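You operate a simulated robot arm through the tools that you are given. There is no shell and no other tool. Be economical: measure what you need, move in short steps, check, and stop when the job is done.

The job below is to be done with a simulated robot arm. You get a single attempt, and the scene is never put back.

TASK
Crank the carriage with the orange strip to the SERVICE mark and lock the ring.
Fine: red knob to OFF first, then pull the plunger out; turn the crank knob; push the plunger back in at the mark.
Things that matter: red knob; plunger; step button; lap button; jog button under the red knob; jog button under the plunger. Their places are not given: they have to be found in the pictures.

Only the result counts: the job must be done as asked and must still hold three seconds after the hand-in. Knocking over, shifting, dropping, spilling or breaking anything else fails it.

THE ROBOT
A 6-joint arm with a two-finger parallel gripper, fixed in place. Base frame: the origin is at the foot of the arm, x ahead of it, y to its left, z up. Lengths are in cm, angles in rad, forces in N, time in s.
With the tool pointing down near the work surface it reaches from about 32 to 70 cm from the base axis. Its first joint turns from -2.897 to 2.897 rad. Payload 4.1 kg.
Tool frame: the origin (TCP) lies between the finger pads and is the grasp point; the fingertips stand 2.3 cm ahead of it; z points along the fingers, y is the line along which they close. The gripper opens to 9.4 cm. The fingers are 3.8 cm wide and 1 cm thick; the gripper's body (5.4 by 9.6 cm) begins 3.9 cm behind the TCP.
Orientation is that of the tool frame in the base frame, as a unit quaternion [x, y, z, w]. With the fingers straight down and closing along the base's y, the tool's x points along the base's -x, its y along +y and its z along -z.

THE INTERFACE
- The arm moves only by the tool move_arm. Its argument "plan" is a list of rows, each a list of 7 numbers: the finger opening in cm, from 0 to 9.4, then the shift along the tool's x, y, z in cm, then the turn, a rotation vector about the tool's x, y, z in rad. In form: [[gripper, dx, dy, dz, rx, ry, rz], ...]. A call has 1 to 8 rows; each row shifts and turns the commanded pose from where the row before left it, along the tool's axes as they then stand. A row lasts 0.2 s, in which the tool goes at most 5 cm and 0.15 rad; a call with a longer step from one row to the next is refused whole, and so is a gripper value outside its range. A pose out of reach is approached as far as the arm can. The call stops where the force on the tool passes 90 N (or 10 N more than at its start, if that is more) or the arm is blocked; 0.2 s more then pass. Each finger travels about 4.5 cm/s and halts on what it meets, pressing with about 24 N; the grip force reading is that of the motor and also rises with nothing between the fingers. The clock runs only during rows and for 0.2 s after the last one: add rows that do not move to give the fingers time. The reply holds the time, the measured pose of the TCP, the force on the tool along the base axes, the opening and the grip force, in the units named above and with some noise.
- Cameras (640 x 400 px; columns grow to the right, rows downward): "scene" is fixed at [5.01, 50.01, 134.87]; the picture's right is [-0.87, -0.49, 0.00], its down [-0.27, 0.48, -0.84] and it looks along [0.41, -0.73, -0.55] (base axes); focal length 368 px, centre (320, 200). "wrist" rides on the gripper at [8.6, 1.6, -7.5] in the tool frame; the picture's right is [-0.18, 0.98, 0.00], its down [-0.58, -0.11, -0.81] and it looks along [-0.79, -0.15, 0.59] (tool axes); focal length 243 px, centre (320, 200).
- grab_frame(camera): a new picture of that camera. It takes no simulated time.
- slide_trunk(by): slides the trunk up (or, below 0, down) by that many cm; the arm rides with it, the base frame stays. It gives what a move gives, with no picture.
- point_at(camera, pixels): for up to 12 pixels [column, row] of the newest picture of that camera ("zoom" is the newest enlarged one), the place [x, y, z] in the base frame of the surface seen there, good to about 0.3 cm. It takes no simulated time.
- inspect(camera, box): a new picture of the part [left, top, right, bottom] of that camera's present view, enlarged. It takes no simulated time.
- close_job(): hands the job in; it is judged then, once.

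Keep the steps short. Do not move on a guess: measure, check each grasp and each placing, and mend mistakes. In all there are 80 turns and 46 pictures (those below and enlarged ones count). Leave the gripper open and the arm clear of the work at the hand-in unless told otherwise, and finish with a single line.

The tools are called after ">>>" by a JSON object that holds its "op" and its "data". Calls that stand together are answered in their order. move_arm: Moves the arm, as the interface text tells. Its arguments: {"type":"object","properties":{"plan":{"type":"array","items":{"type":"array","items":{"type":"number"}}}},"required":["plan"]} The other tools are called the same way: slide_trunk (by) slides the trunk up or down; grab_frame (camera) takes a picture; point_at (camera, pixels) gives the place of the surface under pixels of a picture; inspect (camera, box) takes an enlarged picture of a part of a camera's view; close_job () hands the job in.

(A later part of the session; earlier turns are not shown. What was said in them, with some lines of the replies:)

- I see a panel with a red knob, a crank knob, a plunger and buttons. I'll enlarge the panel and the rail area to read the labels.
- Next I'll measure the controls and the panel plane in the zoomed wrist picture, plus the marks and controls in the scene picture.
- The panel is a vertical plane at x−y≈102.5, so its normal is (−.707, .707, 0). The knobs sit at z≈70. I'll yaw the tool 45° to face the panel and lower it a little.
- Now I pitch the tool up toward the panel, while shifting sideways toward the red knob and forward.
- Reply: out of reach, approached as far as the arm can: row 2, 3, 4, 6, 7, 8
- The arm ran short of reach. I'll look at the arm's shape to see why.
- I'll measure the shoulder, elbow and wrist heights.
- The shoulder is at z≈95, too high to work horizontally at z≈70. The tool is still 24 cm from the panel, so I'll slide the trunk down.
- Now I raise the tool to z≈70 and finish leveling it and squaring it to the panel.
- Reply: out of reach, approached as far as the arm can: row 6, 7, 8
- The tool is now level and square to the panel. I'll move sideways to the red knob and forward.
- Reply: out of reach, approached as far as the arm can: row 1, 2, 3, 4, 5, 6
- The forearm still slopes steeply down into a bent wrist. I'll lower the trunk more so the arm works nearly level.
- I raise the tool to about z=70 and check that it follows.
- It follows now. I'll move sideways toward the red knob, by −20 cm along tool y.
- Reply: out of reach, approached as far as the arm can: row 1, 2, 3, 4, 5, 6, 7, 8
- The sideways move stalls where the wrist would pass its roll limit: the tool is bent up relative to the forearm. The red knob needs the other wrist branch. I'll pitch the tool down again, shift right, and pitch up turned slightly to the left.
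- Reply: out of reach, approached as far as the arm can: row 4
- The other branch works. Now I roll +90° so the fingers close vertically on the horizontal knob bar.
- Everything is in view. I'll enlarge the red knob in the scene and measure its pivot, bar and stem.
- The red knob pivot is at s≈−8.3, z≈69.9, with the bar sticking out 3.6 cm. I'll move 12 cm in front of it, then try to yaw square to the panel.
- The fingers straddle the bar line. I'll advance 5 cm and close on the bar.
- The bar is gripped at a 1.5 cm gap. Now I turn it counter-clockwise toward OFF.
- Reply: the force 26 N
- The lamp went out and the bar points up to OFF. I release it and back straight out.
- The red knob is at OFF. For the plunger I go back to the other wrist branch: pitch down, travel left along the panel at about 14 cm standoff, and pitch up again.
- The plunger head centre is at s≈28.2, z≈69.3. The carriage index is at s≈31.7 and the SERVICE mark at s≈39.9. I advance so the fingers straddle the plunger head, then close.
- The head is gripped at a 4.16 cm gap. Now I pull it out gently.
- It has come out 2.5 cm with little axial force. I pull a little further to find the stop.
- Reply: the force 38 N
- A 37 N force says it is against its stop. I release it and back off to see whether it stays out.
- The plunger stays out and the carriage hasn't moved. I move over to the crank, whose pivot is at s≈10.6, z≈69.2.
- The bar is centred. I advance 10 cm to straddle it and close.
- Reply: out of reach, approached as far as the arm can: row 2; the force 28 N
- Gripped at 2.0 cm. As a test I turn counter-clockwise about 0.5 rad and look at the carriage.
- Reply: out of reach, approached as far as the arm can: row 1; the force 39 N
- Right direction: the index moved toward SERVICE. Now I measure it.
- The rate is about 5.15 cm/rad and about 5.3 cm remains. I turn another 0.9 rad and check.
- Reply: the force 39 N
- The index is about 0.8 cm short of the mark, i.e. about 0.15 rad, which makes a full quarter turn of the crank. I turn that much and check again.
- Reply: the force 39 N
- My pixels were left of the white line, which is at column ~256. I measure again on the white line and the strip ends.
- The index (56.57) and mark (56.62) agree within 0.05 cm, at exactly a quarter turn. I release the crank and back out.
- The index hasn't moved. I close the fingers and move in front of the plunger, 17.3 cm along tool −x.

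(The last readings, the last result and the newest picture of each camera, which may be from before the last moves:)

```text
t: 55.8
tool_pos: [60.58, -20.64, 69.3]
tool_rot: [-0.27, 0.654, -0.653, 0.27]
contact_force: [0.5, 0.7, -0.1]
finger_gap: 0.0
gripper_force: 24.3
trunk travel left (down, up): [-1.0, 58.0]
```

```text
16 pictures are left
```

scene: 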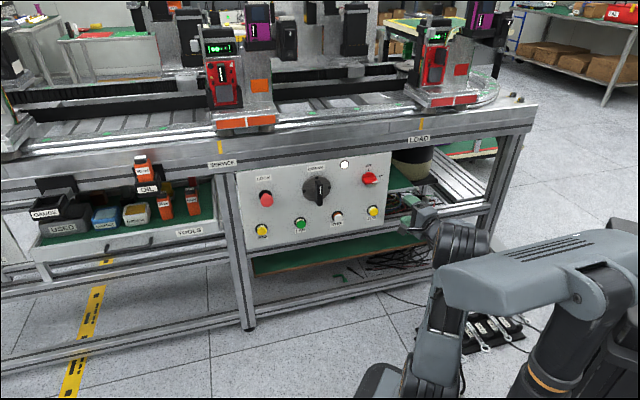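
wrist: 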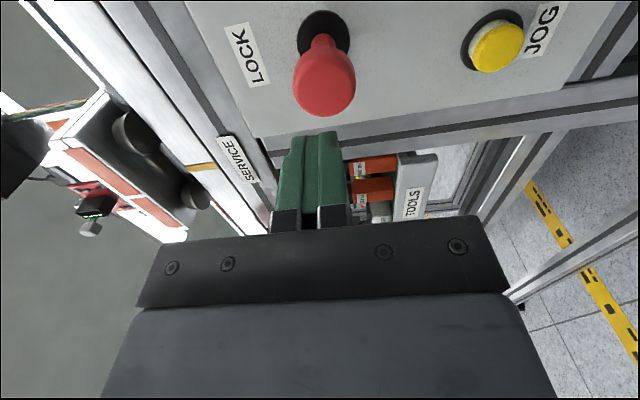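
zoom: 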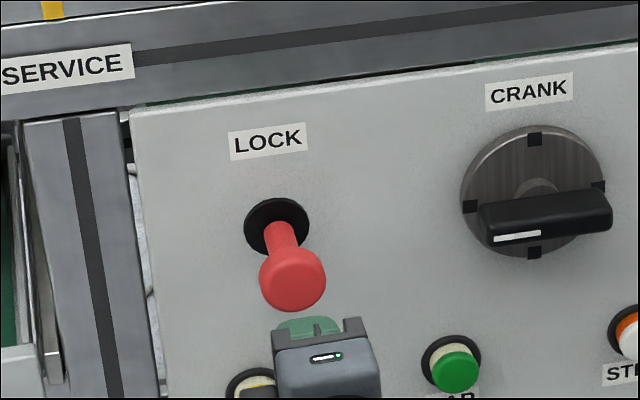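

The closed fingers are lined up with the plunger. I push in slow steps.

>>> {"op": "move_arm", "data": {"plan": [[0, 0, 0, 2, 0, 0, 0], [0, 0, 0, 2, 0, 0, 0], [0, 0, 0, 1, 0, 0, 0], [0, 0, 0, 0.7, 0, 0, 0], [0, 0, 0, 0.7, 0, 0, 0], [0, 0, 0, 0.7, 0, 0, 0], [0, 0, 0, 0.5, 0, 0, 0], [0, 0, 0, 0, 0, 0, 0]]}}

>>> {"op": "inspect", "data": {"camera": "scene", "box": [210, 150, 338, 230]}}

```text
t: 57.5
tool_pos: [65.92, -26.1, 69.29]
tool_rot: [-0.271, 0.655, -0.652, 0.27]
contact_force: [-1.1, 0.9, 0.4]
finger_gap: 0.0
gripper_force: 24.1
trunk travel left (down, up): [-1.0, 58.0]
```

```text
5.00 times, centred on (274, 190) of scene
```

zoom: 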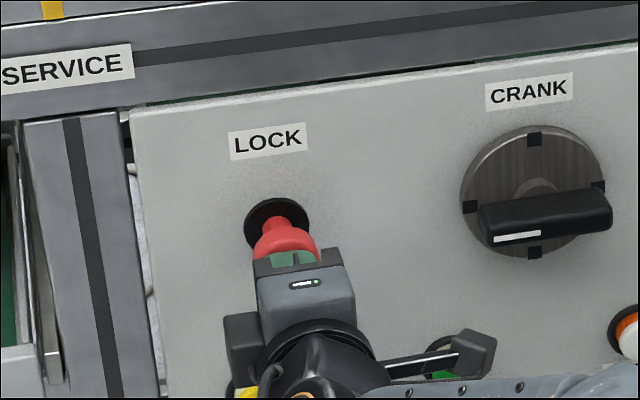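

It has nearly reached its original depth. I push on to the stop.

>>> {"op": "move_arm", "data": {"plan": [[0, 0, 0, 0.3, 0, 0, 0], [0, 0, 0, 0.3, 0, 0, 0], [0, 0, 0, 0.2, 0, 0, 0], [0, 0, 0, 0, 0, 0, 0]]}}

```text
t: 58.5
tool_pos: [66.33, -26.3, 69.36]
tool_rot: [-0.271, 0.654, -0.652, 0.27]
contact_force: [-58.5, 35.3, -9.2]
finger_gap: 0.02
gripper_force: 23.9
trunk travel left (down, up): [-1.0, 58.0]
```

With 68 N at the original depth, it is fully seated. I back off, opening the gripper, and verify.

>>> {"op": "move_arm", "data": {"plan": [[0, 0, 0, -1, 0, 0, 0], [0, 0, 0, -2, 0, 0, 0], [0, 0, 0, -2, 0, 0, 0], [0, 0, 0, -2, 0, 0, 0], [5, 0, 0, -2, 0, 0, 0], [5, 0, 0, -2, 0, 0, 0], [5, 0, 0, -2, 0, 0, 0], [5, 0, 0, 0, 0, 0, 0]]}}

>>> {"op": "inspect", "data": {"camera": "scene", "box": [248, 150, 344, 210]}}

>>> {"op": "inspect", "data": {"camera": "scene", "box": [184, 100, 264, 150]}}

>>> {"op": "grab_frame", "data": {"camera": "scene"}}

```text
t: 60.4
tool_pos: [57.35, -17.29, 69.38]
tool_rot: [-0.27, 0.654, -0.652, 0.271]
contact_force: [0.3, 0.1, -0.5]
finger_gap: 4.98
gripper_force: 0.0
trunk travel left (down, up): [-1.0, 58.0]
```

```text
6.67 times, centred on (296, 180) of scene
```

zoom: 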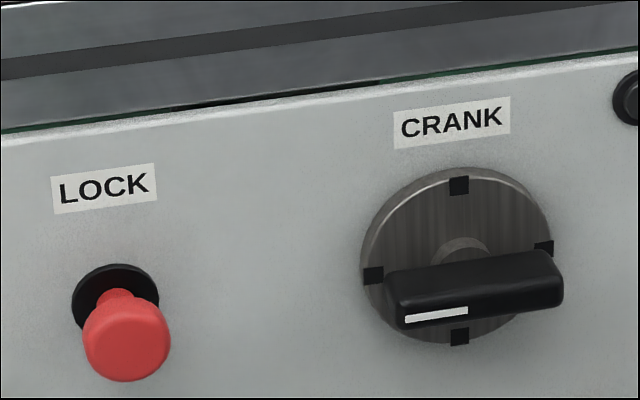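

```text
8.00 times, centred on (224, 125) of scene
```

zoom: 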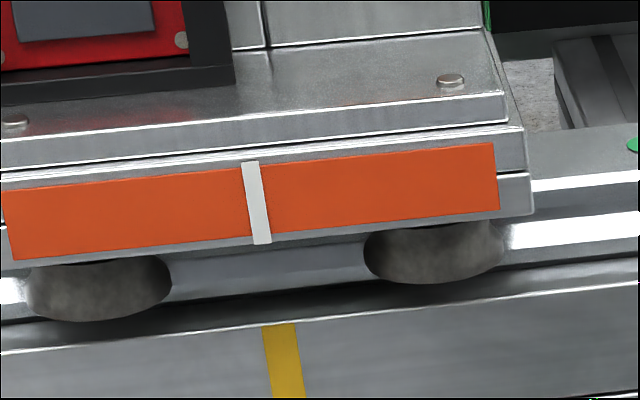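

```text
12 pictures are left
```

scene: 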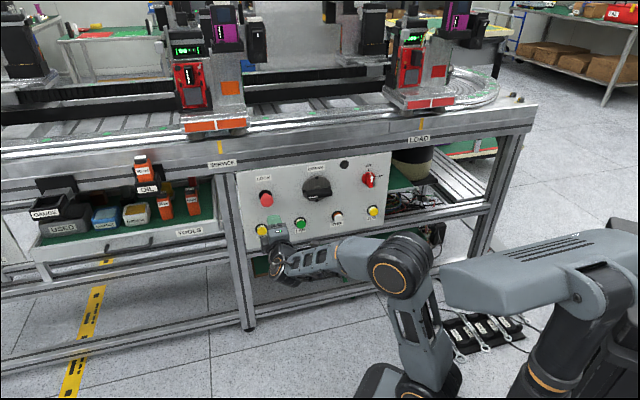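

The plunger is back at its original depth, the index is on the SERVICE mark, and the red knob is at OFF with its lamp out. The arm is about 20 cm clear with the gripper open, so I'm handing in.

>>> {"op": "close_job", "data": {}}

```text
The job is handed in.
```

The orange-strip carriage is at the SERVICE mark (within about 0.05 cm as measured), the plunger is pushed fully back in to lock the ring, the red knob is at OFF, and the job is handed in.
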